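You operate a simulated robot arm through the tools that you are given. There is no shell and no other tool.

You are at the controls of a simulated robot arm. One attempt, no reset.

## Task
Strain the pot's lumpy paint into the undercoat tin and close it.
Fine: all of it through the white strainer; pot back, strainer on the mat. Keep fingers out of paint and oil; none on the tiles or down a drain. Spill a teaspoon at most, drop nothing.

It is judged by the outcome, as a careful person would: the job done as asked, and still so three seconds after it is handed in. It fails if anything else is knocked over, pushed out of place, dropped, spilled or broken.

## Robot
A 6-joint arm with a two-finger gripper, fixed in place. Base frame: the origin is on the floor under the middle of its stand, x ahead of it, y to its left, z up. Units: cm, rad, N and s.
It reaches about 157.2 cm from its shoulder. Its first joint turns from -2.897 to 2.897 rad. Payload 2.45 kg.
The tool frame sits at the grasp point between the pads (the TCP): z along the fingers, y along the line on which they close. The tips reach 2 cm beyond it. The gripper opens to 14 cm; its body begins 16.8 cm behind the TCP.
Orientation is that of the tool frame in the base frame, as a unit quaternion [w, x, y, z]. With the fingers straight down and closing along the base's y, the tool's x points along the base's -x, its y along +y and its z along -z.

## Interface
- The arm moves only by the tool play_rows. Its argument "targets" is a list of rows, each a list of 2 entries, a list of its own where there are three numbers: the shift along the tool's x, y, z in units of 150 mm (1.0 is 150 mm), then the turn, a rotation vector about the tool's x, y, z in units of 180 degrees (1.0 is 180 degrees). In form: [[[x, y, z], [rx, ry, rz]], ...]. A call has 1 to 20 rows; each row is the pose to reach, as a shift and turn from the pose commanded when the call began, along the tool's axes at that moment. "gripper" is the opening, from 0 (shut) to 1 (fully open), set as the call begins (left out, the last holds). A call with a number of a shift or a turn outside -1 to 1 is refused whole. Rows are played at 5 a second. More than 5 cm and 0.15 rad between two rows, or a gripper value outside its range, and nothing of the call is played. A pose out of reach is approached as far as the arm can. The call stops where the force on the tool passes 40 N (or 10 N more than at its start, if that is more) or the arm is blocked; 0.2 s more then pass. The fingers move at their own pace (about 4.5 cm/s each) and stop on an object; they squeeze with about 21 N. The grip force told is the motor's: it shows also when the fingers shut on nothing. Time passes only in rows, and 0.2 s behind the last, so rows that repeat a pose let the fingers close. It gives the time, the measured TCP pose, the force on the tool (base axes), the opening and the grip force at its end, in the units of the frame above (readings bear some noise), with the torque about the TCP (base axes, N m) and any sound that the robot's microphone picked up.
- Cameras (640 x 400 px; columns grow to the right, rows downward): "scene" is fixed at [39.1, 49.65, 143.34]; the picture's right is [-0.53, -0.85, 0.00], its down [-0.50, 0.31, -0.81] and it looks along [0.69, -0.43, -0.58] (base axes); focal length 343 px, centre (320, 200). "wrist" rides on the gripper at [7.8, 1.1, -20.9] in the tool frame; the picture's right is [-0.14, 0.99, 0.00], its down [-0.92, -0.13, -0.37] and it looks along [-0.37, -0.05, 0.93] (tool axes); focal length 280 px, centre (320, 200). There is no depth. A picture from a camera that has moved, and an enlarged one, comes with that camera's place and axes in the base frame and with its lens. The place of the scene camera against the robot may be out by one fixed shift of up to 1.2 cm in any direction.
- camera(camera): a new picture of that camera. The clock stands still meanwhile.
- zoom(camera, box): a new picture of the part [left, top, right, bottom] of that camera's present view, enlarged. The clock stands still meanwhile.
- finish_job(): hands the job in; it is judged then, once.

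Places have to be worked out from the pictures, the camera data and where the tool is seen. Open the gripper and draw the arm clear of the work before you hand the job in, unless the task says otherwise.

The tools are called after ">>>" by a JSON object that holds its "api" and its "payload". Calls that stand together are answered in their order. play_rows: Moves the arm, as the interface text tells. Its arguments: {"type":"object","properties":{"targets":{"type":"array"},"gripper":{"type":"number"}},"required":["targets"]} The other tools are called the same way: camera (camera) takes a picture; zoom (camera, box) takes an enlarged picture of a part of a camera's view; finish_job () hands the job in.

At the start:

```text
clock: 0.0
tool_pos: [66.15, 3.19, 121.22]
orientation: [0.0, 0.001, 1.0, 0.0]
force: [0.1, -0.6, 0.1]
ft_torque: [0.02, -0.06, -0.02]
grip_width: 14.01
gripper_force: 0.0
```

scene: 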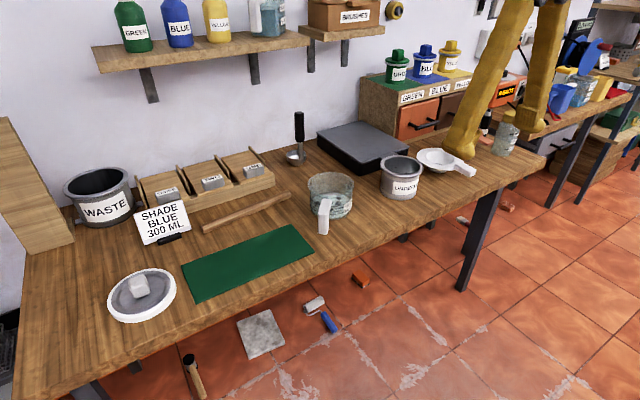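
wrist: 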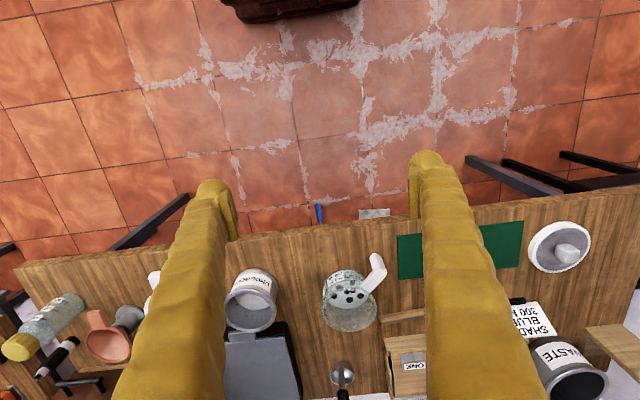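

The first pictures show a bench with a glass pot with a handle, an undercoat tin, a white strainer, a lid and a green mat. I'll look closer before moving anything.

>>> {"api": "zoom", "payload": {"camera": "scene", "box": [280, 110, 540, 272]}}

>>> {"api": "zoom", "payload": {"camera": "scene", "box": [40, 150, 360, 350]}}

>>> {"api": "zoom", "payload": {"camera": "wrist", "box": [200, 240, 440, 390]}}

>>> {"api": "zoom", "payload": {"camera": "scene", "box": [440, 20, 640, 145]}}

```text
2.46 times, centred on (410, 191) of scene
camera zoom: at [39.1, 49.65, 143.34], right [-0.53, -0.85, 0.0], down [-0.5, 0.31, -0.81], along [0.69, -0.43, -0.58], focal length 844 px, centre (98, 222)
```

zoom: 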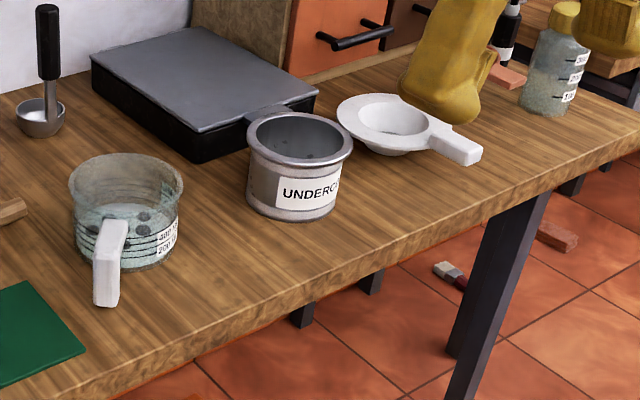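

```text
2.00 times, centred on (200, 250) of scene
camera zoom: at [39.1, 49.65, 143.34], right [-0.53, -0.85, 0.0], down [-0.5, 0.31, -0.81], along [0.69, -0.43, -0.58], focal length 686 px, centre (560, 100)
```

zoom: 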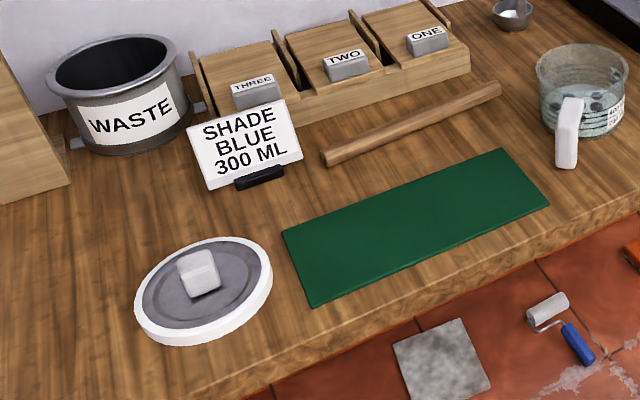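

```text
2.67 times, centred on (320, 315) of wrist
camera zoom: at [58.27, 4.21, 142.07], right [0.14, 0.99, 0.0], down [0.92, -0.13, 0.37], along [0.37, -0.05, -0.93], focal length 748 px, centre (320, -107)
```

zoom: 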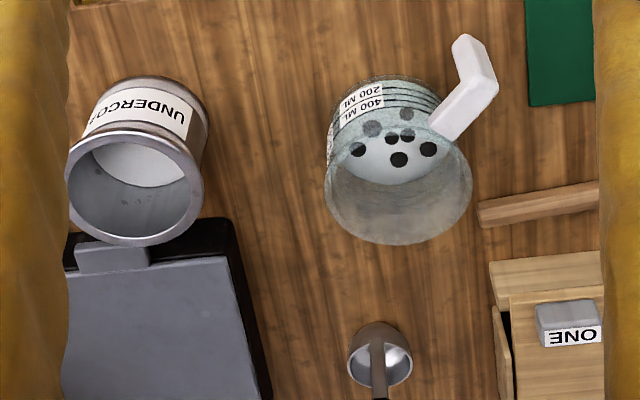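

```text
3.20 times, centred on (540, 82) of scene
camera zoom: at [39.1, 49.65, 143.34], right [-0.53, -0.85, 0.0], down [-0.5, 0.31, -0.81], along [0.69, -0.43, -0.58], focal length 1097 px, centre (-384, 576)
```

zoom: 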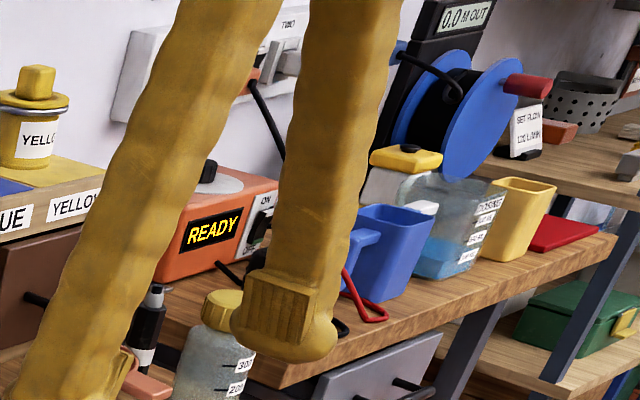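

The pot rim comes out near (106, 4, 92) and the bench top near z 82. I'll zoom further into each item to read the handles, the lid and the strainer shape.

>>> {"api": "zoom", "payload": {"camera": "scene", "box": [295, 155, 375, 245]}}

>>> {"api": "zoom", "payload": {"camera": "scene", "box": [370, 130, 490, 210]}}

>>> {"api": "zoom", "payload": {"camera": "scene", "box": [90, 250, 200, 330]}}

>>> {"api": "zoom", "payload": {"camera": "wrist", "box": [310, 240, 420, 340]}}

>>> {"api": "zoom", "payload": {"camera": "wrist", "box": [500, 200, 620, 290]}}

```text
4.44 times, centred on (335, 200) of scene
camera zoom: at [39.1, 49.65, 143.34], right [-0.53, -0.85, 0.0], down [-0.5, 0.31, -0.81], along [0.69, -0.43, -0.58], focal length 1524 px, centre (253, 200)
```

zoom: 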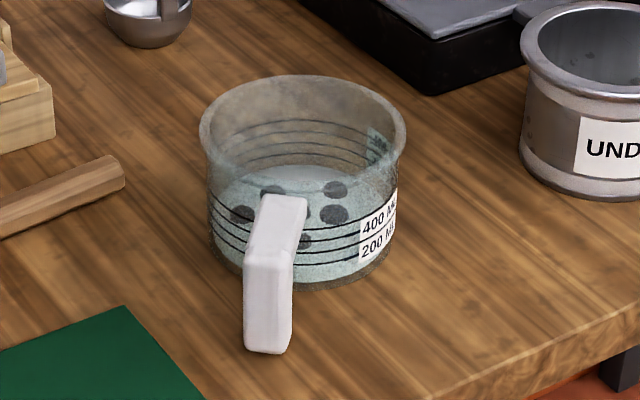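

```text
5.00 times, centred on (430, 170) of scene
camera zoom: at [39.1, 49.65, 143.34], right [-0.53, -0.85, 0.0], down [-0.5, 0.31, -0.81], along [0.69, -0.43, -0.58], focal length 1714 px, centre (-230, 350)
```

zoom: 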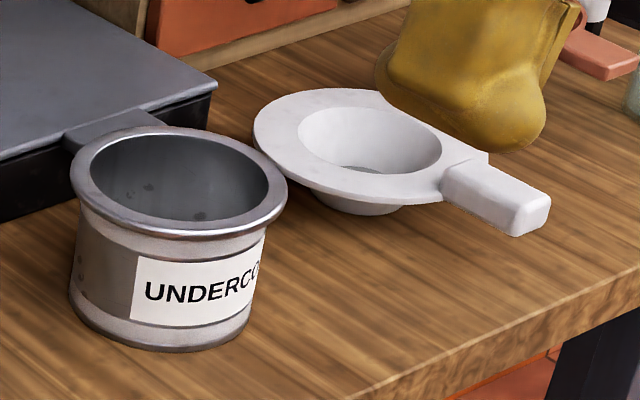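

```text
5.00 times, centred on (145, 290) of scene
camera zoom: at [39.1, 49.65, 143.34], right [-0.53, -0.85, 0.0], down [-0.5, 0.31, -0.81], along [0.69, -0.43, -0.58], focal length 1714 px, centre (1195, -250)
```

zoom: 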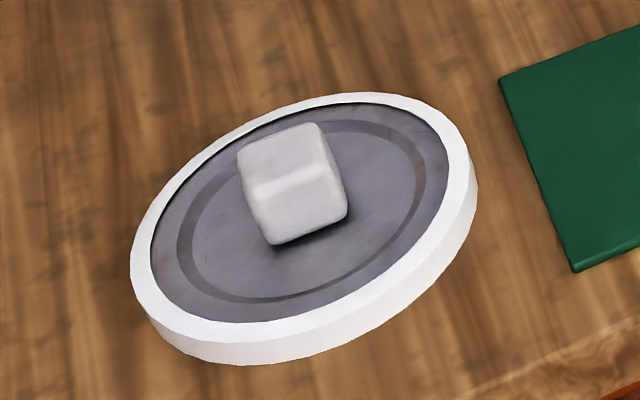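

```text
4.00 times, centred on (365, 290) of wrist
camera zoom: at [58.27, 4.21, 142.07], right [0.14, 0.99, 0.0], down [0.92, -0.13, 0.37], along [0.37, -0.05, -0.93], focal length 1122 px, centre (140, -160)
```

zoom: 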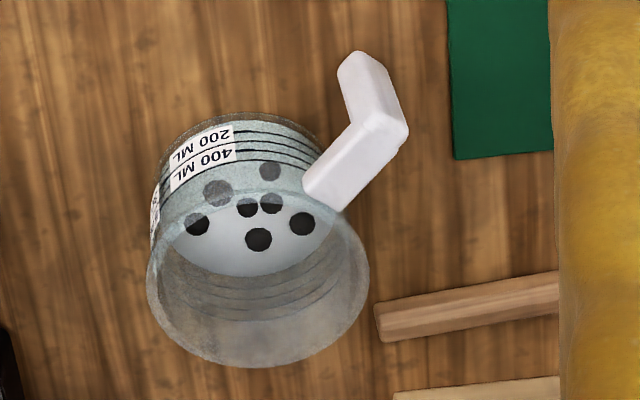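

```text
4.44 times, centred on (560, 245) of wrist
camera zoom: at [58.27, 4.21, 142.07], right [0.14, 0.99, 0.0], down [0.92, -0.13, 0.37], along [0.37, -0.05, -0.93], focal length 1246 px, centre (-747, 0)
```

zoom: 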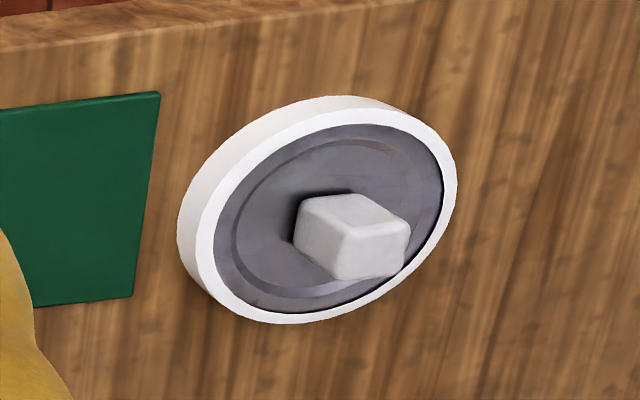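

The pot handle leaves the rim toward the robot's left at about 45° and then drops down. I'll move the arm to the right at this height, so the wrist camera can see the tin and strainer clearly.

>>> {"api": "play_rows", "payload": {"targets": [[[0, -0.25, 0], [0, 0, 0]], [[0, -0.5, 0], [0, 0, 0]], [[0, -0.75, 0], [0, 0, 0]], [[0, -1, 0], [0, 0, 0]]]}}

>>> {"api": "play_rows", "payload": {"targets": [[[0, -0.25, 0], [0, 0, 0]], [[0, -0.5, 0], [0, 0, 0]], [[0, -0.75, 0], [0, 0, 0]], [[0, -1, 0], [0, 0, 0]]]}}

>>> {"api": "camera", "payload": {"camera": "wrist"}}

>>> {"api": "camera", "payload": {"camera": "scene"}}

```text
clock: 1.0
tool_pos: [66.15, -11.96, 121.24]
orientation: [0.0, 0.001, 1.0, 0.0]
force: [-0.1, -0.6, -0.3]
ft_torque: [-0.02, 0.01, 0.03]
grip_width: 14.03
gripper_force: 0.0
```

```text
clock: 2.0
tool_pos: [65.98, -26.97, 121.25]
orientation: [-0.001, -0.001, 1.0, 0.0]
force: [-0.1, 0.1, 0.4]
ft_torque: [0.0, 0.0, 0.01]
grip_width: 14.01
gripper_force: 0.0
```

```text
taken
camera wrist: at [58.23, -25.78, 142.08], right [0.14, 0.99, 0.0], down [0.92, -0.13, 0.37], along [0.37, -0.05, -0.93], focal length 280 px, centre (320, 200)
```

wrist: 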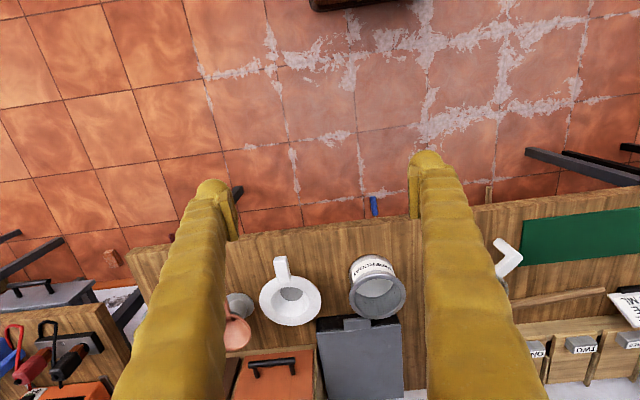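

```text
taken
```

scene: 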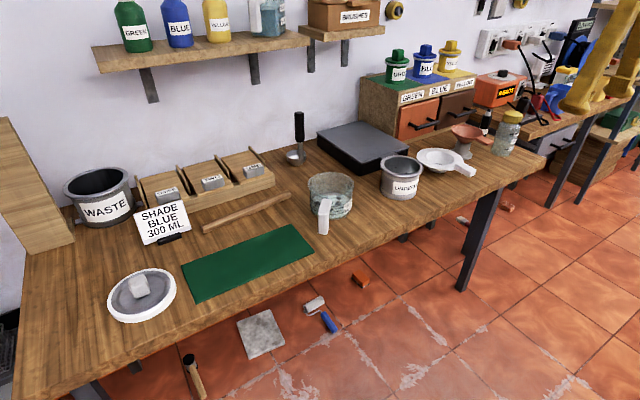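

Now the strainer and tin sit clear in the wrist view. I'll zoom in on both, and on the copper funnel next to them.

>>> {"api": "zoom", "payload": {"camera": "wrist", "box": [240, 230, 420, 342]}}

>>> {"api": "zoom", "payload": {"camera": "scene", "box": [370, 100, 530, 200]}}

>>> {"api": "zoom", "payload": {"camera": "wrist", "box": [180, 140, 470, 321]}}

>>> {"api": "zoom", "payload": {"camera": "scene", "box": [470, 0, 640, 150]}}

```text
3.56 times, centred on (330, 286) of wrist
camera zoom: at [58.23, -25.78, 142.08], right [0.14, 0.99, 0.0], down [0.92, -0.13, 0.37], along [0.37, -0.05, -0.93], focal length 997 px, centre (284, -106)
```

zoom: 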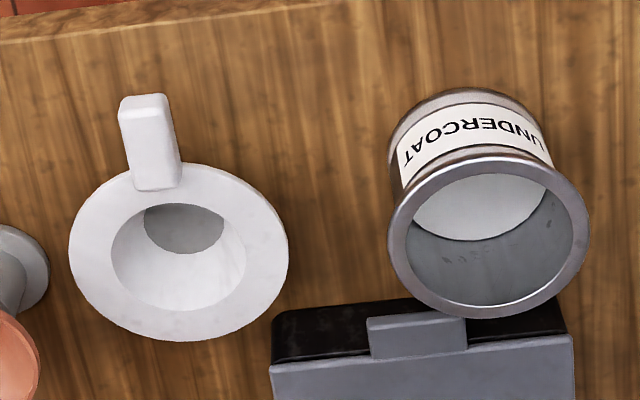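

```text
4.00 times, centred on (450, 150) of scene
camera zoom: at [39.1, 49.65, 143.34], right [-0.53, -0.85, 0.0], down [-0.5, 0.31, -0.81], along [0.69, -0.43, -0.58], focal length 1371 px, centre (-200, 400)
```

zoom: 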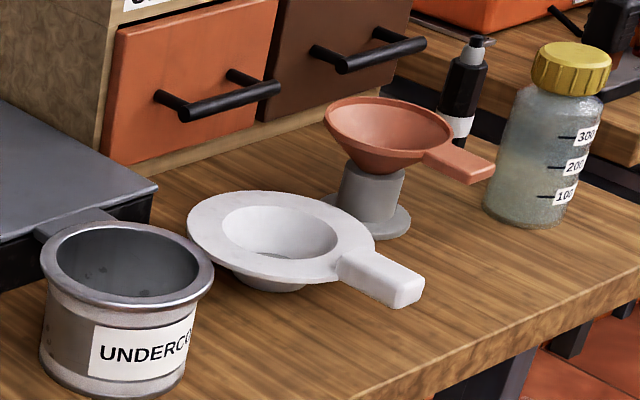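

```text
2.21 times, centred on (325, 230) of wrist
camera zoom: at [58.23, -25.78, 142.08], right [0.14, 0.99, 0.0], down [0.92, -0.13, 0.37], along [0.37, -0.05, -0.93], focal length 619 px, centre (309, 133)
```

zoom: 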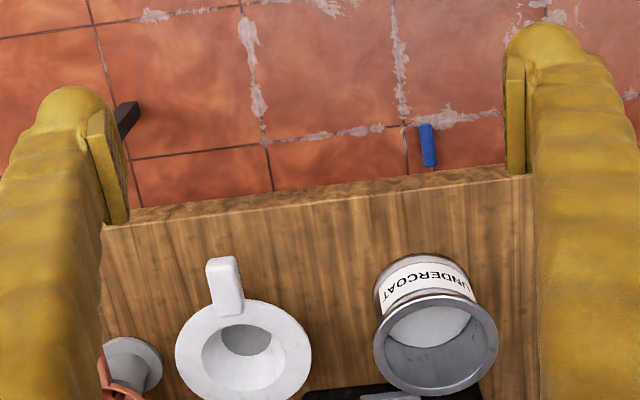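

```text
2.67 times, centred on (555, 75) of scene
camera zoom: at [39.1, 49.65, 143.34], right [-0.53, -0.85, 0.0], down [-0.5, 0.31, -0.81], along [0.69, -0.43, -0.58], focal length 914 px, centre (-307, 533)
```

zoom: 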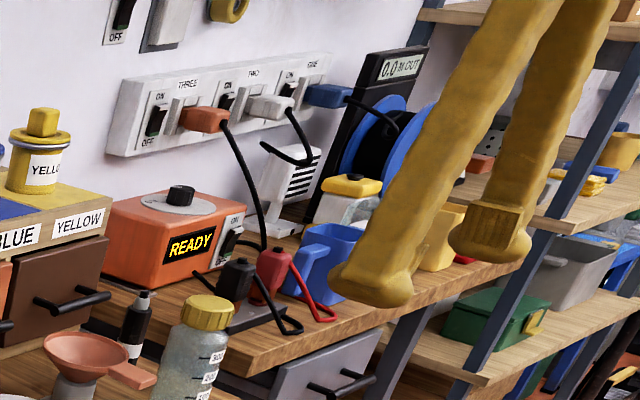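

The strainer centre is near (104.6, -39.4), with its flange at z about 88 and its handle pointing straight at the robot. The tin rim is centred near (102.5, -19.1) at z about 92. I'll move nearer to the strainer handle to measure it.

>>> {"api": "play_rows", "payload": {"targets": [[[-0.15, -0.14, 0.12], [0, 0, 0]], [[-0.31, -0.28, 0.24], [0, 0, 0]], [[-0.47, -0.42, 0.37], [0, 0, 0]], [[-0.62, -0.56, 0.49], [0, 0, 0]], [[-0.78, -0.7, 0.61], [0, 0, 0]], [[-0.933, -0.833, 0.733], [0, 0, 0]]]}}

>>> {"api": "camera", "payload": {"camera": "wrist"}}

>>> {"api": "camera", "payload": {"camera": "scene"}}

```text
clock: 3.4
tool_pos: [79.93, -39.33, 110.26]
orientation: [0.001, 0.0, 1.0, 0.001]
force: [-0.9, 0.1, 0.1]
ft_torque: [0.0, -0.03, -0.01]
grip_width: 14.02
gripper_force: 0.0
```

```text
taken
camera wrist: at [72.17, -38.32, 131.04], right [0.14, 0.99, 0.0], down [0.92, -0.13, 0.37], along [0.37, -0.05, -0.93], focal length 280 px, centre (320, 200)
```

wrist: 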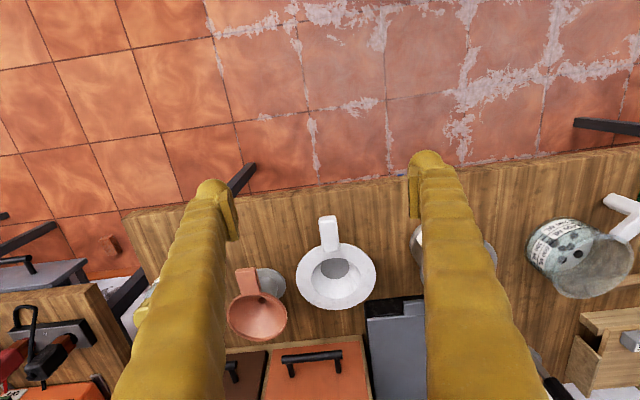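

```text
taken
```

scene: 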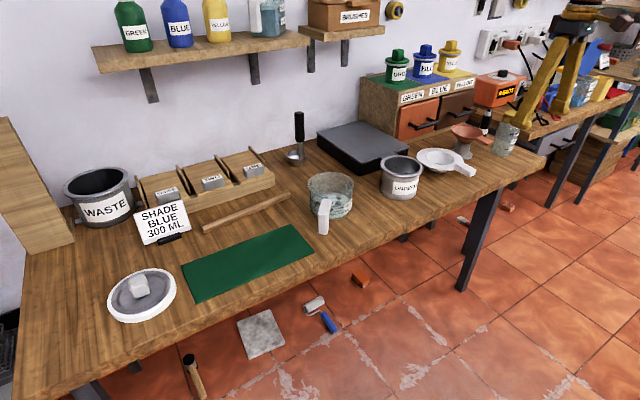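

>>> {"api": "zoom", "payload": {"camera": "wrist", "box": [220, 190, 420, 315]}}

>>> {"api": "zoom", "payload": {"camera": "wrist", "box": [500, 170, 640, 310]}}

```text
3.20 times, centred on (320, 252) of wrist
camera zoom: at [72.17, -38.32, 131.04], right [0.14, 0.99, 0.0], down [0.92, -0.13, 0.37], along [0.37, -0.05, -0.93], focal length 897 px, centre (320, 32)
```

zoom: 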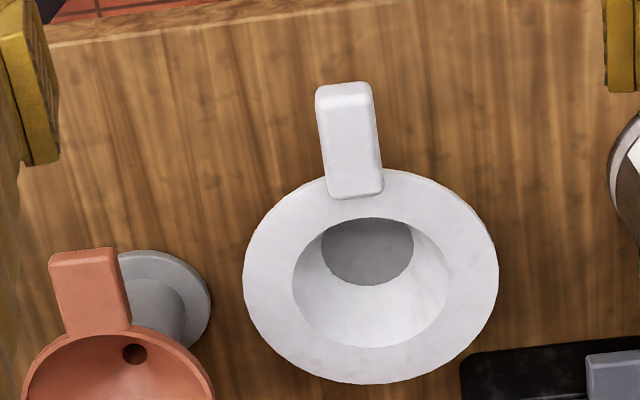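

```text
2.86 times, centred on (570, 240) of wrist
camera zoom: at [72.17, -38.32, 131.04], right [0.14, 0.99, 0.0], down [0.92, -0.13, 0.37], along [0.37, -0.05, -0.93], focal length 801 px, centre (-394, 86)
```

zoom: 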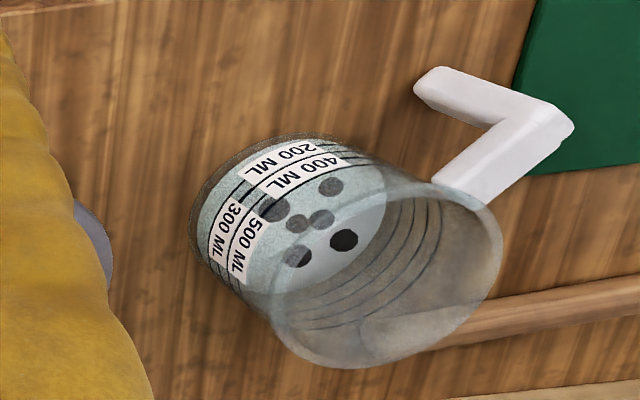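

The strainer handle spans x from 92.4 to 98.6 at y about -39.9 and is 3 cm wide. I'll half close the gripper to keep clear of the copper funnel and move above the handle.

>>> {"api": "play_rows", "payload": {"targets": [[[-0.25, -0.01, 0.1], [0, 0, 0]], [[-0.5, -0.02, 0.25], [0, 0, 0]], [[-0.75, -0.03, 0.4], [0, 0, 0]], [[-0.98, -0.038, 0.55], [0, 0, 0]], [[-0.98, -0.038, 0.55], [0, 0, 0]]], "gripper": 0.5}}

>>> {"api": "camera", "payload": {"camera": "wrist"}}

>>> {"api": "camera", "payload": {"camera": "scene"}}

```text
clock: 4.6
tool_pos: [94.81, -39.94, 101.88]
orientation: [0.0, 0.0, 1.0, 0.0]
force: [-0.4, 0.1, 0.9]
ft_torque: [0.0, -0.01, 0.03]
grip_width: 6.98
gripper_force: 0.0
```

```text
taken
camera wrist: at [86.99, -38.88, 122.79], right [0.14, 0.99, 0.0], down [0.92, -0.13, 0.37], along [0.36, -0.05, -0.93], focal length 280 px, centre (320, 200)
```

wrist: 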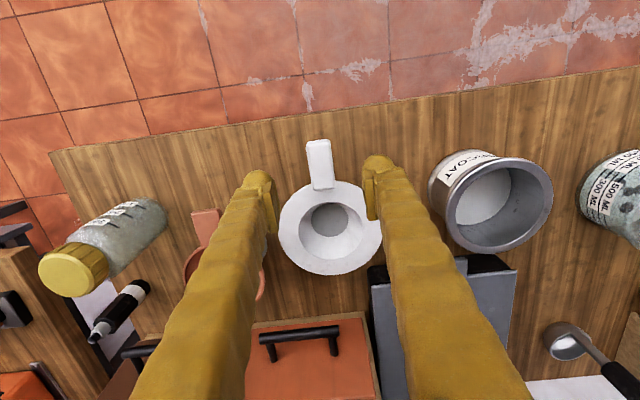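

```text
taken
```

scene: 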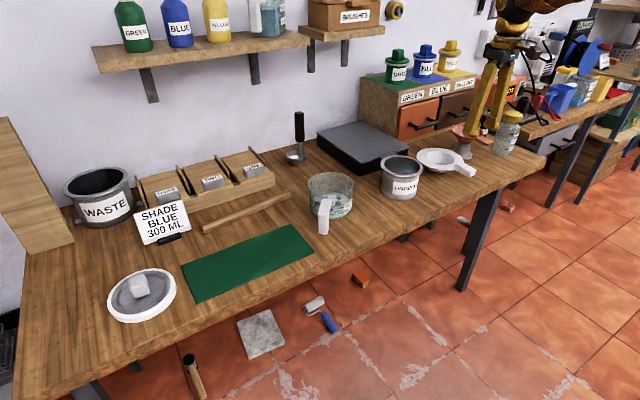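

The point below the TCP projects onto the middle of the handle, so sideways alignment is good. I'll come straight down beside the handle and look before closing.

>>> {"api": "play_rows", "payload": {"targets": [[[-0.01, 0, 0.25], [0, 0, 0]], [[-0.01, 0, 0.5], [0, 0, 0]], [[-0.01, 0, 0.68], [0, 0, 0]], [[-0.01, 0, 0.8], [0, 0, 0]], [[-0.01, 0, 0.87], [0, 0, 0]]]}}

>>> {"api": "camera", "payload": {"camera": "wrist"}}

>>> {"api": "zoom", "payload": {"camera": "scene", "box": [400, 100, 540, 200]}}

```text
clock: 5.8
tool_pos: [94.92, -39.86, 88.87]
orientation: [0.0, 0.0, 1.0, 0.0]
force: [0.1, 0.2, 0.7]
ft_torque: [-0.05, 0.0, 0.03]
grip_width: 7.01
gripper_force: 0.1
```

```text
taken
camera wrist: at [87.14, -38.79, 109.74], right [0.14, 0.99, 0.0], down [0.92, -0.13, 0.37], along [0.36, -0.05, -0.93], focal length 280 px, centre (320, 200)
```

wrist: 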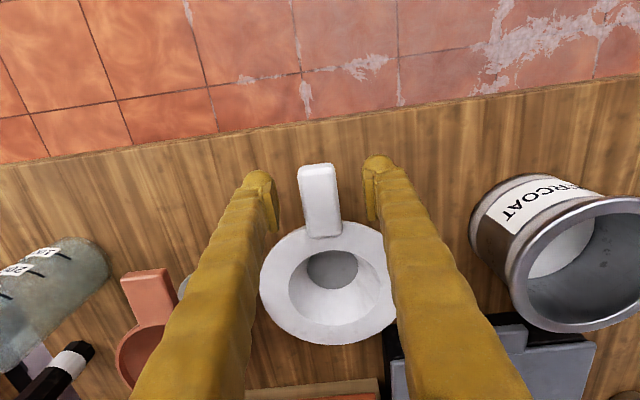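

```text
4.00 times, centred on (470, 150) of scene
camera zoom: at [39.1, 49.65, 143.34], right [-0.53, -0.85, 0.0], down [-0.5, 0.31, -0.81], along [0.69, -0.43, -0.58], focal length 1371 px, centre (-280, 400)
```

zoom: 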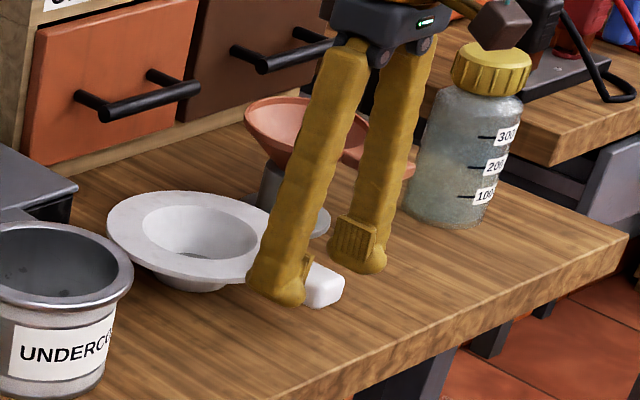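

The handle sits centred between the pads. I'll lower another 1.3 cm and close on it.

>>> {"api": "play_rows", "payload": {"targets": [[[0, 0, 0.045], [0, 0, 0]], [[0, 0, 0.087], [0, 0, 0]], [[0, 0, 0.087], [0, 0, 0]]]}}

>>> {"api": "play_rows", "payload": {"targets": [[[0, 0, 0], [0, 0, 0]], [[0, 0, 0], [0, 0, 0]], [[0, 0, 0], [0, 0, 0]], [[0, 0, 0], [0, 0, 0]], [[0, 0, 0], [0, 0, 0]], [[0, 0, 0], [0, 0, 0]]], "gripper": 0}}

>>> {"api": "zoom", "payload": {"camera": "scene", "box": [400, 100, 540, 200]}}

```text
clock: 6.6
tool_pos: [94.86, -39.94, 87.56]
orientation: [0.0, 0.0, 1.0, -0.001]
force: [-0.2, -0.1, -0.1]
ft_torque: [0.0, 0.0, -0.02]
grip_width: 7.0
gripper_force: 0.2
```

```text
clock: 8.0
tool_pos: [94.91, -39.87, 87.53]
orientation: [0.0, 0.001, 1.0, 0.0]
force: [0.1, 0.2, -0.3]
ft_torque: [0.0, 0.0, -0.04]
grip_width: 3.1
gripper_force: 21.2
```

```text
4.00 times, centred on (470, 150) of scene
camera zoom: at [39.1, 49.65, 143.34], right [-0.53, -0.85, 0.0], down [-0.5, 0.31, -0.81], along [0.69, -0.43, -0.58], focal length 1371 px, centre (-280, 400)
```

zoom: 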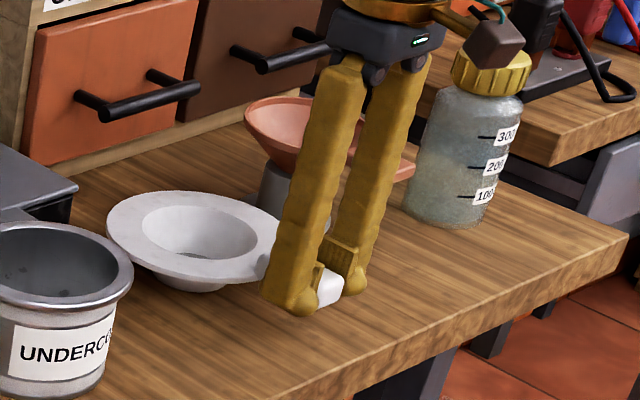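

Gripped at 3.1 cm, with 21 N. I'll lift 1.5 cm and check the load and that the strainer stays level.

>>> {"api": "play_rows", "payload": {"targets": [[[0, 0, -0.03], [0, 0, 0]], [[0, 0, -0.07], [0, 0, 0]], [[0, 0, -0.1], [0, 0, 0]], [[0, 0, -0.1], [0, 0, 0]]]}}

>>> {"api": "camera", "payload": {"camera": "wrist"}}

>>> {"api": "zoom", "payload": {"camera": "scene", "box": [370, 100, 530, 200]}}

```text
clock: 9.0
tool_pos: [94.89, -39.93, 89.15]
orientation: [-0.001, 0.0, 1.0, 0.0]
force: [-0.4, 0.0, -1.1]
ft_torque: [0.0, 0.15, 0.0]
grip_width: 3.1
gripper_force: 20.7
```

```text
taken
camera wrist: at [87.17, -38.86, 109.92], right [0.14, 0.99, 0.0], down [0.92, -0.13, 0.37], along [0.36, -0.05, -0.93], focal length 280 px, centre (320, 200)
```

wrist: 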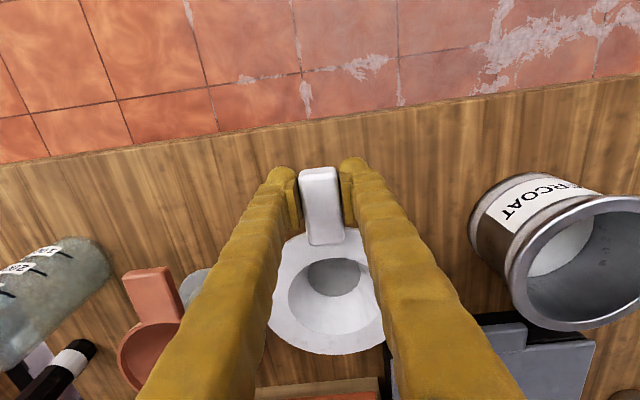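

```text
4.00 times, centred on (450, 150) of scene
camera zoom: at [39.1, 49.65, 143.34], right [-0.53, -0.85, 0.0], down [-0.5, 0.31, -0.81], along [0.69, -0.43, -0.58], focal length 1371 px, centre (-200, 400)
```

zoom: 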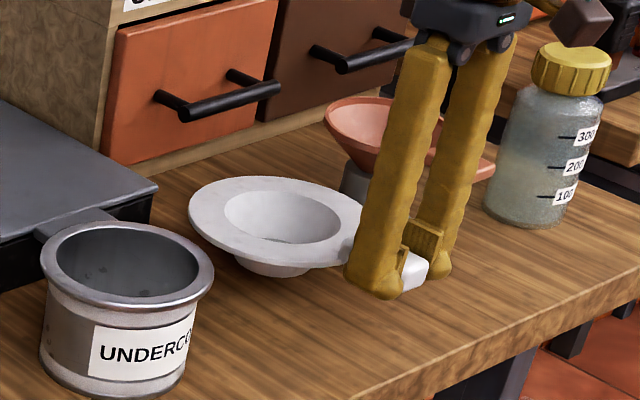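

The strainer is held level, at about 1.2 N. I'll zoom in to fix its centre relative to the TCP before I carry it to the tin.

>>> {"api": "zoom", "payload": {"camera": "wrist", "box": [240, 150, 420, 370]}}

>>> {"api": "zoom", "payload": {"camera": "wrist", "box": [440, 150, 640, 350]}}

```text
1.82 times, centred on (330, 260) of wrist
camera zoom: at [87.17, -38.86, 109.92], right [0.14, 0.99, 0.0], down [0.92, -0.13, 0.37], along [0.36, -0.05, -0.93], focal length 510 px, centre (302, 91)
```

zoom: 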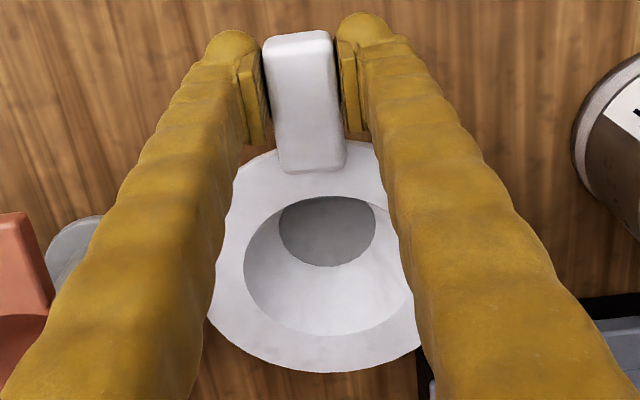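

```text
2.00 times, centred on (540, 250) of wrist
camera zoom: at [87.17, -38.86, 109.92], right [0.14, 0.99, 0.0], down [0.92, -0.13, 0.37], along [0.36, -0.05, -0.93], focal length 561 px, centre (-120, 100)
```

zoom: 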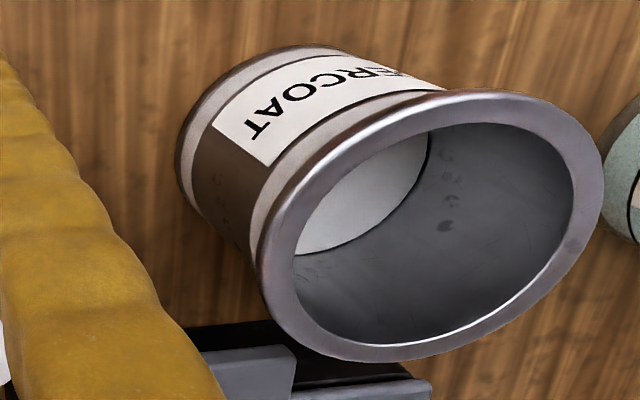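

The strainer centre lies 10.0 cm ahead of the TCP with no sideways offset. I'll lift it to about z 102 and move it toward the tin, stopping partway to look.

>>> {"api": "play_rows", "payload": {"targets": [[[0, 0, -0.2], [0, 0, 0]], [[0, 0, -0.45], [0, 0, 0]], [[0, 0, -0.7], [0, 0, 0]], [[0, 0, -0.867], [0, 0, 0]], [[0.03, 0.2, -0.867], [0, 0, 0]], [[0.07, 0.45, -0.867], [0, 0, 0]], [[0.1, 0.7, -0.867], [0, 0, 0]], [[0.13, 0.85, -0.867], [0, 0, 0]], [[0.13, 0.85, -0.867], [0, 0, 0]]]}}

>>> {"api": "camera", "payload": {"camera": "wrist"}}

>>> {"api": "camera", "payload": {"camera": "scene"}}

```text
clock: 11.0
tool_pos: [92.73, -27.32, 102.1]
orientation: [0.0, 0.0, 1.0, 0.001]
force: [-0.4, -0.8, -1.7]
ft_torque: [-0.02, 0.14, -0.01]
grip_width: 3.09
gripper_force: 21.4
```

```text
taken
camera wrist: at [85.07, -26.16, 122.97], right [0.14, 0.99, 0.0], down [0.92, -0.13, 0.37], along [0.36, -0.05, -0.93], focal length 280 px, centre (320, 200)
```

wrist: 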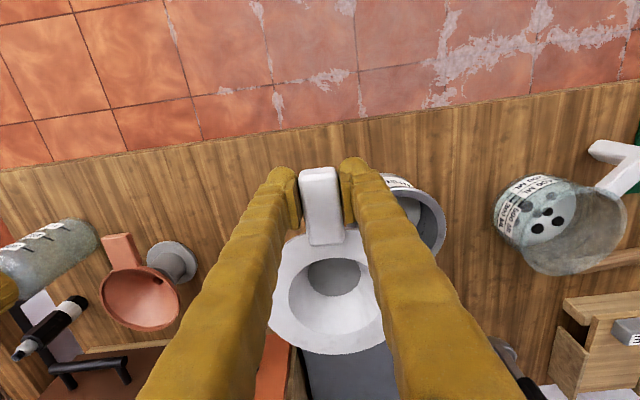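

```text
taken
```

scene: 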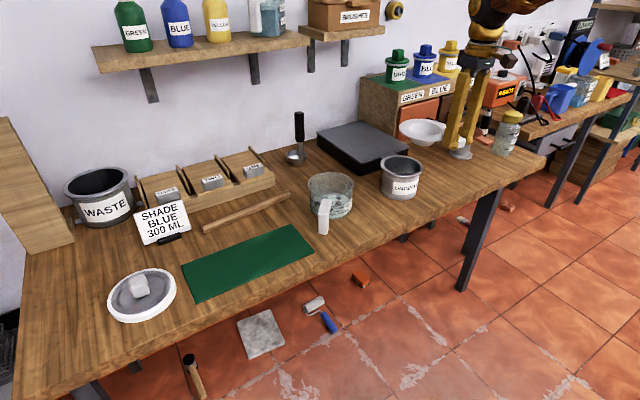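

>>> {"api": "zoom", "payload": {"camera": "wrist", "box": [250, 150, 470, 370]}}

>>> {"api": "zoom", "payload": {"camera": "scene", "box": [360, 90, 500, 220]}}

```text
1.82 times, centred on (360, 260) of wrist
camera zoom: at [85.07, -26.16, 122.97], right [0.14, 0.99, 0.0], down [0.92, -0.13, 0.37], along [0.36, -0.05, -0.93], focal length 510 px, centre (247, 91)
```

zoom: 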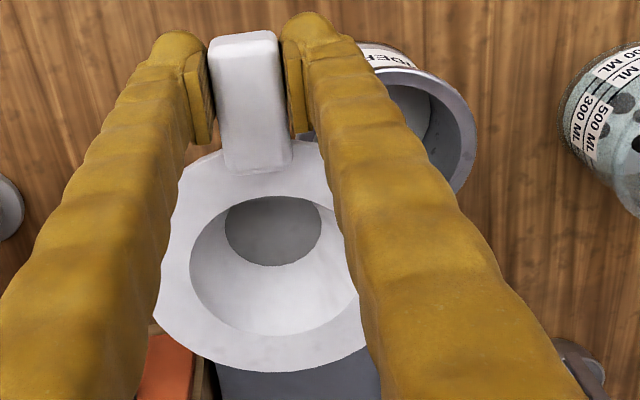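

```text
3.08 times, centred on (430, 155) of scene
camera zoom: at [39.1, 49.65, 143.34], right [-0.53, -0.85, 0.0], down [-0.5, 0.31, -0.81], along [0.69, -0.43, -0.58], focal length 1055 px, centre (-18, 338)
```

zoom: 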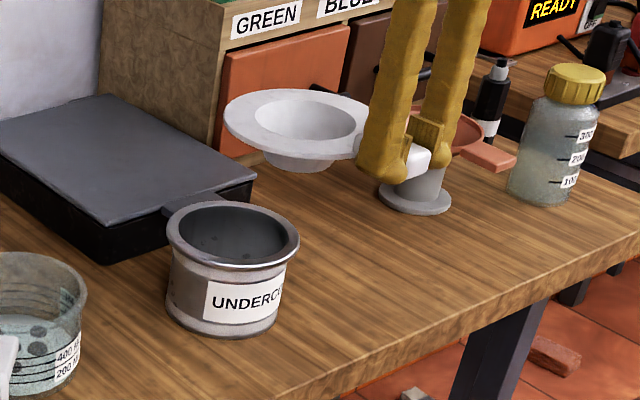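

The tin's visible right rim gives its centre near (102.4, -19.3). I'll bring the strainer above that and lower it to just over the rim to check the alignment from the scene camera.

>>> {"api": "play_rows", "payload": {"targets": [[[0.01, 0.18, 0], [0, 0, 0]], [[0.02, 0.36, 0], [0, 0, 0]], [[0.022, 0.535, 0], [0, 0, 0]], [[0.022, 0.535, 0.15], [0, 0, 0]], [[0.022, 0.535, 0.22], [0, 0, 0]], [[0.022, 0.535, 0.22], [0, 0, 0]]]}}

>>> {"api": "camera", "payload": {"camera": "wrist"}}

>>> {"api": "zoom", "payload": {"camera": "scene", "box": [350, 120, 450, 210]}}

```text
clock: 12.4
tool_pos: [92.58, -19.19, 98.8]
orientation: [0.0, 0.0, 1.0, -0.001]
force: [0.0, -0.1, -1.3]
ft_torque: [0.02, 0.16, -0.03]
grip_width: 3.13
gripper_force: 21.1
```

```text
taken
camera wrist: at [84.82, -18.13, 119.61], right [0.14, 0.99, 0.0], down [0.92, -0.13, 0.37], along [0.36, -0.05, -0.93], focal length 280 px, centre (320, 200)
```

wrist: 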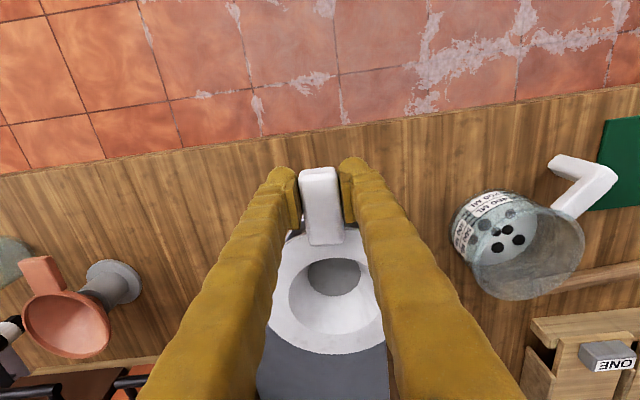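

```text
4.44 times, centred on (400, 165) of scene
camera zoom: at [39.1, 49.65, 143.34], right [-0.53, -0.85, 0.0], down [-0.5, 0.31, -0.81], along [0.69, -0.43, -0.58], focal length 1524 px, centre (-36, 356)
```

zoom: 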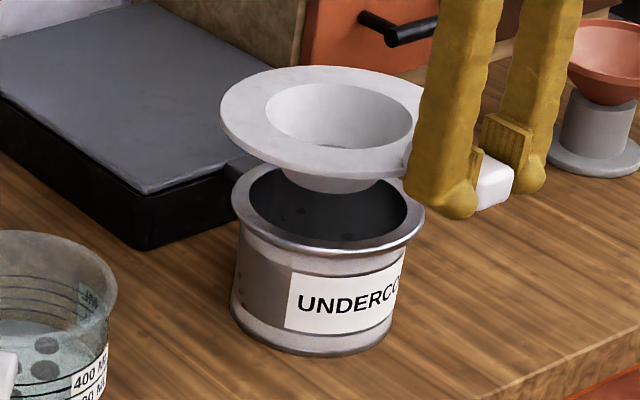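

From the scene camera the strainer is within about 3 mm of the tin's axis. I'll nudge it by 2 mm and lower until just above seating, watching the force.

>>> {"api": "play_rows", "payload": {"targets": [[[0.007, -0.013, 0.08], [0, 0, 0]], [[0.007, -0.013, 0.16], [0, 0, 0]], [[0.007, -0.013, 0.24], [0, 0, 0]], [[0.007, -0.013, 0.3], [0, 0, 0]], [[0.007, -0.013, 0.3], [0, 0, 0]]]}}

>>> {"api": "zoom", "payload": {"camera": "scene", "box": [350, 120, 450, 210]}}

>>> {"api": "zoom", "payload": {"camera": "wrist", "box": [230, 150, 450, 370]}}

```text
clock: 13.6
tool_pos: [92.41, -19.43, 94.27]
orientation: [0.0, 0.0, 1.0, -0.001]
force: [-1.0, 0.2, -1.0]
ft_torque: [0.01, 0.16, 0.0]
grip_width: 3.08
gripper_force: 21.1
```

```text
4.44 times, centred on (400, 165) of scene
camera zoom: at [39.1, 49.65, 143.34], right [-0.53, -0.85, 0.0], down [-0.5, 0.31, -0.81], along [0.69, -0.43, -0.58], focal length 1524 px, centre (-36, 356)
```

zoom: 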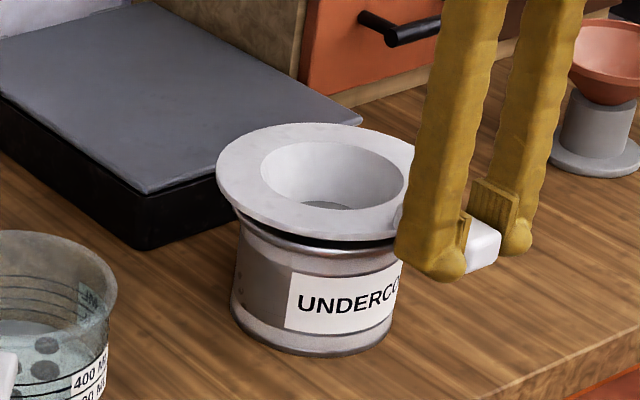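

```text
1.82 times, centred on (340, 260) of wrist
camera zoom: at [84.76, -18.3, 115.13], right [0.14, 0.99, 0.0], down [0.92, -0.13, 0.37], along [0.36, -0.05, -0.93], focal length 510 px, centre (284, 91)
```

zoom: 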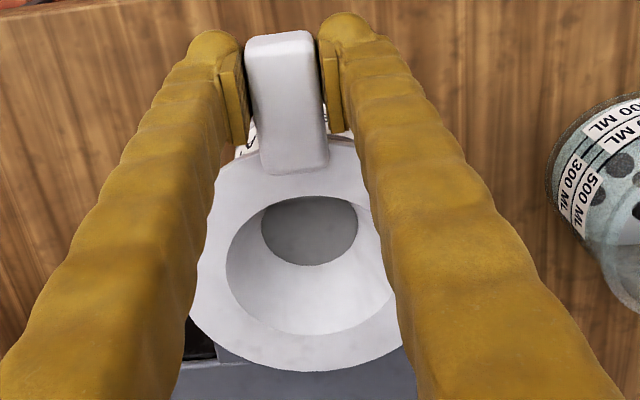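

The flange is now about 1.5 cm above the rim, and the bowl is entering freely. I'll lower in small steps.

>>> {"api": "play_rows", "payload": {"targets": [[[0, 0, 0.025], [0, 0, 0]], [[0, 0, 0.05], [0, 0, 0]], [[0, 0, 0.07], [0, 0, 0]], [[0, 0, 0.07], [0, 0, 0]]]}}

>>> {"api": "zoom", "payload": {"camera": "scene", "box": [350, 120, 450, 210]}}

```text
clock: 14.6
tool_pos: [92.45, -19.39, 93.28]
orientation: [0.0, 0.0, 1.0, 0.0]
force: [-1.1, -0.3, 2.4]
ft_torque: [0.06, -0.35, 0.04]
grip_width: 3.08
gripper_force: 20.9
```

```text
4.44 times, centred on (400, 165) of scene
camera zoom: at [39.1, 49.65, 143.34], right [-0.53, -0.85, 0.0], down [-0.5, 0.31, -0.81], along [0.69, -0.43, -0.58], focal length 1524 px, centre (-36, 356)
```

zoom: 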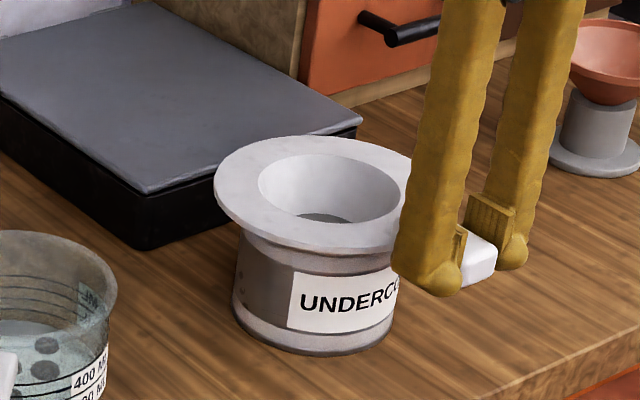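

There is contact at the far side of the rim, with about 3.5 N up. I'll lower a further 1.5 mm to bring the near side down.

>>> {"api": "play_rows", "payload": {"targets": [[[0, 0, 0.01], [0, 0, 0]], [[0, 0, 0.01], [0, 0, 0]]]}}

>>> {"api": "zoom", "payload": {"camera": "wrist", "box": [230, 150, 450, 370]}}

>>> {"api": "zoom", "payload": {"camera": "scene", "box": [370, 140, 430, 200]}}

```text
clock: 15.2
tool_pos: [92.51, -19.38, 93.12]
orientation: [-0.001, 0.0, 1.0, 0.0]
force: [-5.6, 1.4, 13.6]
ft_torque: [0.04, -0.3, 0.07]
grip_width: 3.07
gripper_force: 21.4
```

```text
1.82 times, centred on (340, 260) of wrist
camera zoom: at [84.74, -18.27, 114.0], right [0.14, 0.99, 0.0], down [0.92, -0.13, 0.37], along [0.37, -0.05, -0.93], focal length 510 px, centre (284, 91)
```

zoom: 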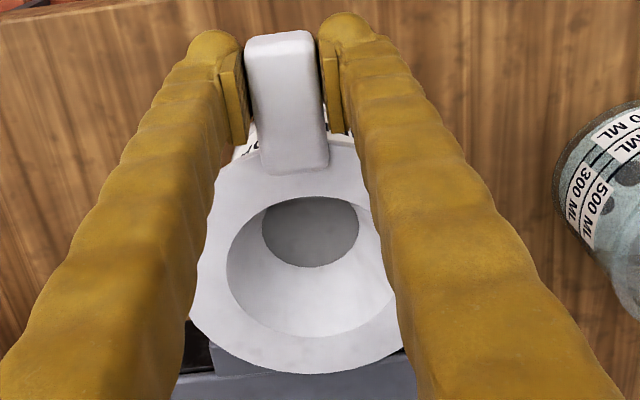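

```text
6.67 times, centred on (400, 170) of scene
camera zoom: at [39.1, 49.65, 143.34], right [-0.53, -0.85, 0.0], down [-0.5, 0.31, -0.81], along [0.69, -0.43, -0.58], focal length 2286 px, centre (-213, 400)
```

zoom: 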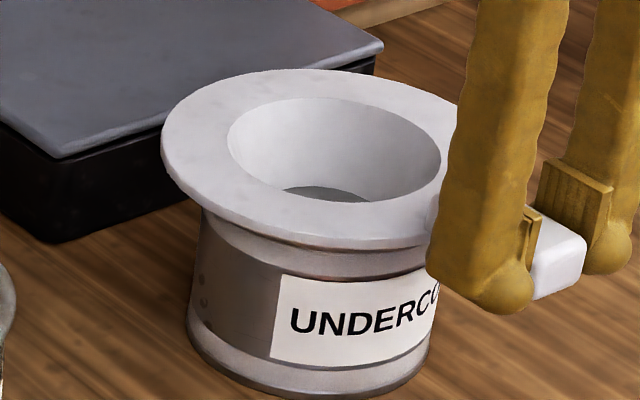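

The force rose to 15 N with contact on both sides, so the flange is seated. I'll back off 1.5 mm to unload it and open the fingers.

>>> {"api": "play_rows", "payload": {"targets": [[[0, 0, -0.01], [0, 0, 0]], [[0, 0, -0.01], [0, 0, 0]]]}}

>>> {"api": "play_rows", "payload": {"targets": [[[0, 0, 0], [0, 0, 0]], [[0, 0, 0], [0, 0, 0]], [[0, 0, 0], [0, 0, 0]], [[0, 0, 0], [0, 0, 0]]], "gripper": 0.42}}

>>> {"api": "camera", "payload": {"camera": "wrist"}}

>>> {"api": "zoom", "payload": {"camera": "scene", "box": [350, 130, 450, 210]}}

```text
clock: 15.8
tool_pos: [92.48, -19.25, 93.17]
orientation: [0.0, 0.0, 1.0, 0.0]
force: [0.5, 0.1, -1.0]
ft_torque: [0.05, 0.12, 0.01]
grip_width: 3.09
gripper_force: 20.7
```

```text
clock: 16.8
tool_pos: [92.62, -19.34, 93.3]
orientation: [-0.001, -0.001, 1.0, 0.001]
force: [0.4, 0.2, 0.8]
ft_torque: [-0.01, -0.01, 0.01]
grip_width: 5.86
gripper_force: 0.2
```

```text
taken
camera wrist: at [84.76, -18.24, 114.11], right [0.14, 0.99, 0.0], down [0.92, -0.13, 0.37], along [0.36, -0.05, -0.93], focal length 280 px, centre (320, 200)
```

wrist: 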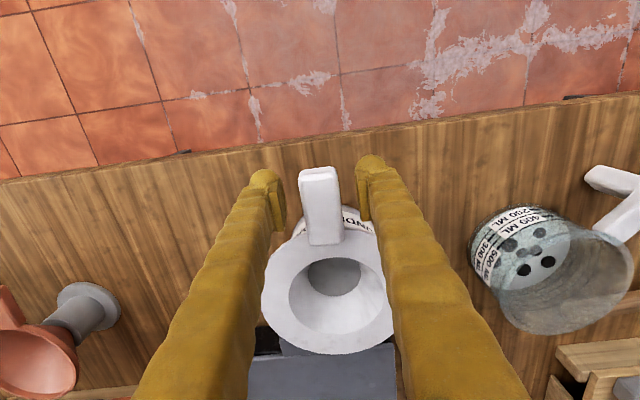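

```text
5.00 times, centred on (400, 170) of scene
camera zoom: at [39.1, 49.65, 143.34], right [-0.53, -0.85, 0.0], down [-0.5, 0.31, -0.81], along [0.69, -0.43, -0.58], focal length 1714 px, centre (-80, 350)
```

zoom: 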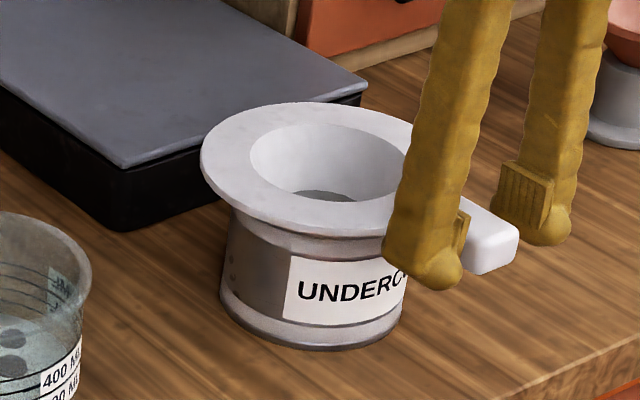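

The strainer rests flat on the tin. I'll raise the arm straight up and take a clear look.

>>> {"api": "play_rows", "payload": {"targets": [[[0, 0, -0.15], [0, 0, 0]], [[0, 0, -0.4], [0, 0, 0]], [[0, 0, -0.7], [0, 0, 0]], [[0, 0, -1.0], [0, 0, 0]]]}}

>>> {"api": "play_rows", "payload": {"targets": [[[0.15, 0.15, -0.1], [0, 0, 0]], [[0.3, 0.4, -0.2], [0, 0, 0]], [[0.45, 0.65, -0.3], [0, 0, 0]], [[0.6, 0.9, -0.4], [0, 0, 0]]]}}

>>> {"api": "camera", "payload": {"camera": "wrist"}}

>>> {"api": "camera", "payload": {"camera": "scene"}}

```text
clock: 17.8
tool_pos: [92.62, -19.27, 108.13]
orientation: [-0.001, 0.001, 1.0, 0.0]
force: [-0.4, -0.7, -0.6]
ft_torque: [0.0, -0.01, -0.03]
grip_width: 5.85
gripper_force: 0.0
```

```text
clock: 18.8
tool_pos: [83.35, -5.78, 114.26]
orientation: [0.0, 0.0, 1.0, 0.0]
force: [0.4, 0.6, -0.8]
ft_torque: [-0.05, 0.03, 0.04]
grip_width: 5.86
gripper_force: 0.1
```

```text
taken
camera wrist: at [75.6, -4.75, 135.11], right [0.14, 0.99, 0.0], down [0.92, -0.13, 0.37], along [0.36, -0.05, -0.93], focal length 280 px, centre (320, 200)
```

wrist: 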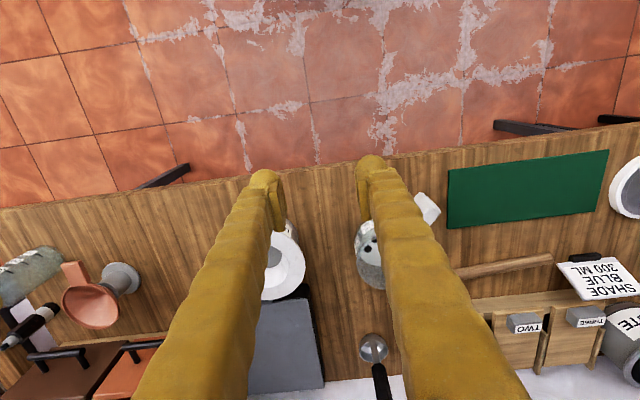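

```text
taken
```

scene: 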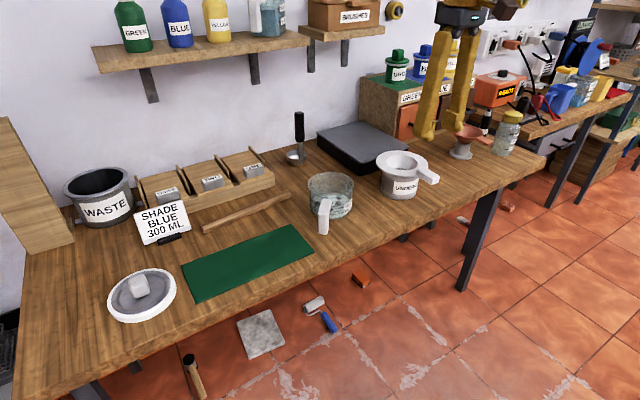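

The strainer is seated on the tin and everything else is unmoved. Now I'll turn the tool 45° to line up with the pot handle and move toward it, high enough to clear everything.

>>> {"api": "play_rows", "payload": {"targets": [[[-0.05, 0.13, 0.02], [0, 0, 0.042]], [[-0.1, 0.26, 0.04], [0, 0, 0.084]], [[-0.15, 0.4, 0.07], [0, 0, 0.126]], [[-0.2, 0.53, 0.09], [0, 0, 0.168]], [[-0.25, 0.66, 0.11], [0, 0, 0.21]], [[-0.31, 0.787, 0.133], [0, 0, 0.25]]]}}

>>> {"api": "camera", "payload": {"camera": "wrist"}}

```text
clock: 20.2
tool_pos: [88.04, 6.08, 112.34]
orientation: [0.0, 0.384, 0.923, 0.0]
force: [0.1, 0.8, -0.3]
ft_torque: [0.03, 0.0, 0.03]
grip_width: 5.89
gripper_force: 0.0
```

```text
taken
camera wrist: at [83.4, 12.3, 133.02], right [0.8, 0.6, 0.0], down [0.56, -0.74, 0.37], along [0.22, -0.29, -0.93], focal length 280 px, centre (320, 200)
```

wrist: 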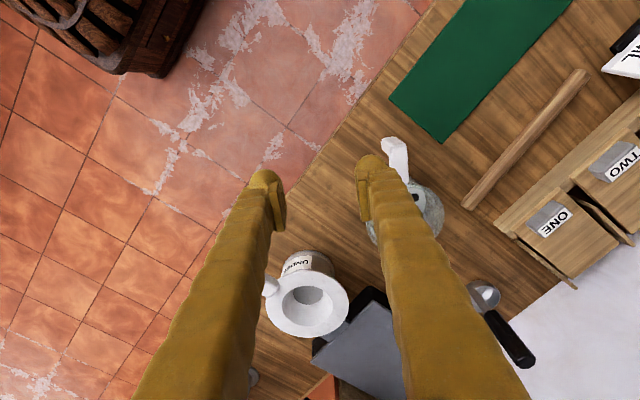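

Next I'll slide 11 cm along the tool's closing axis and down a bit, to sit above the handle.

>>> {"api": "play_rows", "payload": {"targets": [[[0, 0.25, 0.12], [0, 0, 0]], [[0, 0.5, 0.25], [0, 0, 0]], [[0, 0.749, 0.35], [0, 0, 0]], [[0, 0.749, 0.487], [0, 0, 0]]]}}

>>> {"api": "camera", "payload": {"camera": "wrist"}}

>>> {"api": "zoom", "payload": {"camera": "wrist", "box": [230, 120, 410, 320]}}

>>> {"api": "zoom", "payload": {"camera": "scene", "box": [280, 120, 400, 250]}}

```text
clock: 21.2
tool_pos: [95.97, 13.89, 104.97]
orientation: [0.0, 0.383, 0.924, 0.0]
force: [-0.2, -0.7, 0.7]
ft_torque: [0.03, -0.01, 0.01]
grip_width: 5.89
gripper_force: 0.1
```

```text
taken
camera wrist: at [91.28, 20.25, 125.76], right [0.8, 0.6, 0.0], down [0.56, -0.74, 0.37], along [0.22, -0.29, -0.93], focal length 280 px, centre (320, 200)
```

wrist: 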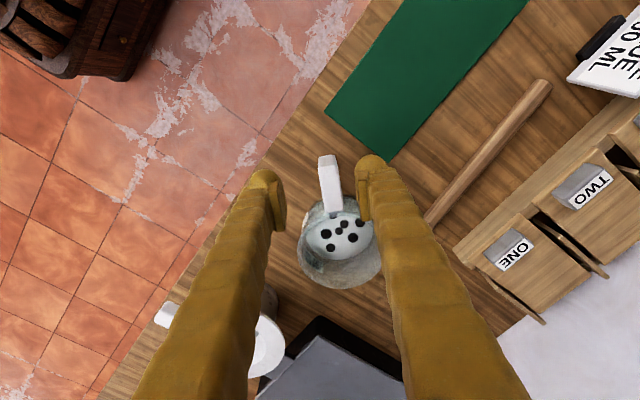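

```text
2.00 times, centred on (320, 220) of wrist
camera zoom: at [91.28, 20.25, 125.76], right [0.8, 0.6, 0.0], down [0.56, -0.74, 0.37], along [0.22, -0.29, -0.93], focal length 561 px, centre (320, 160)
```

zoom: 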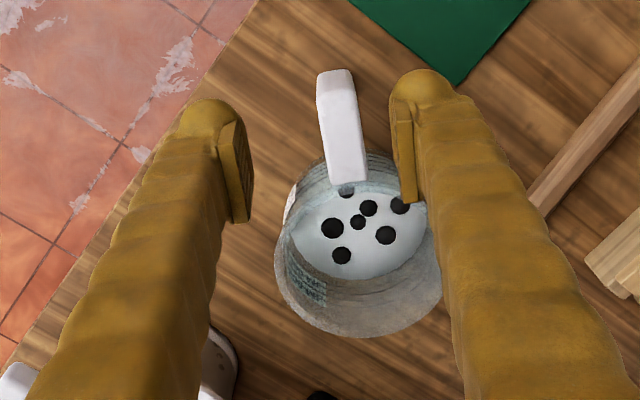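

```text
3.08 times, centred on (340, 185) of scene
camera zoom: at [39.1, 49.65, 143.34], right [-0.53, -0.85, 0.0], down [-0.5, 0.31, -0.81], along [0.69, -0.43, -0.58], focal length 1055 px, centre (258, 246)
```

zoom: 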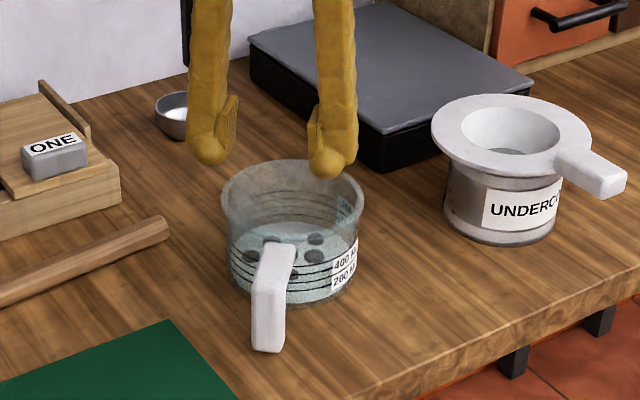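

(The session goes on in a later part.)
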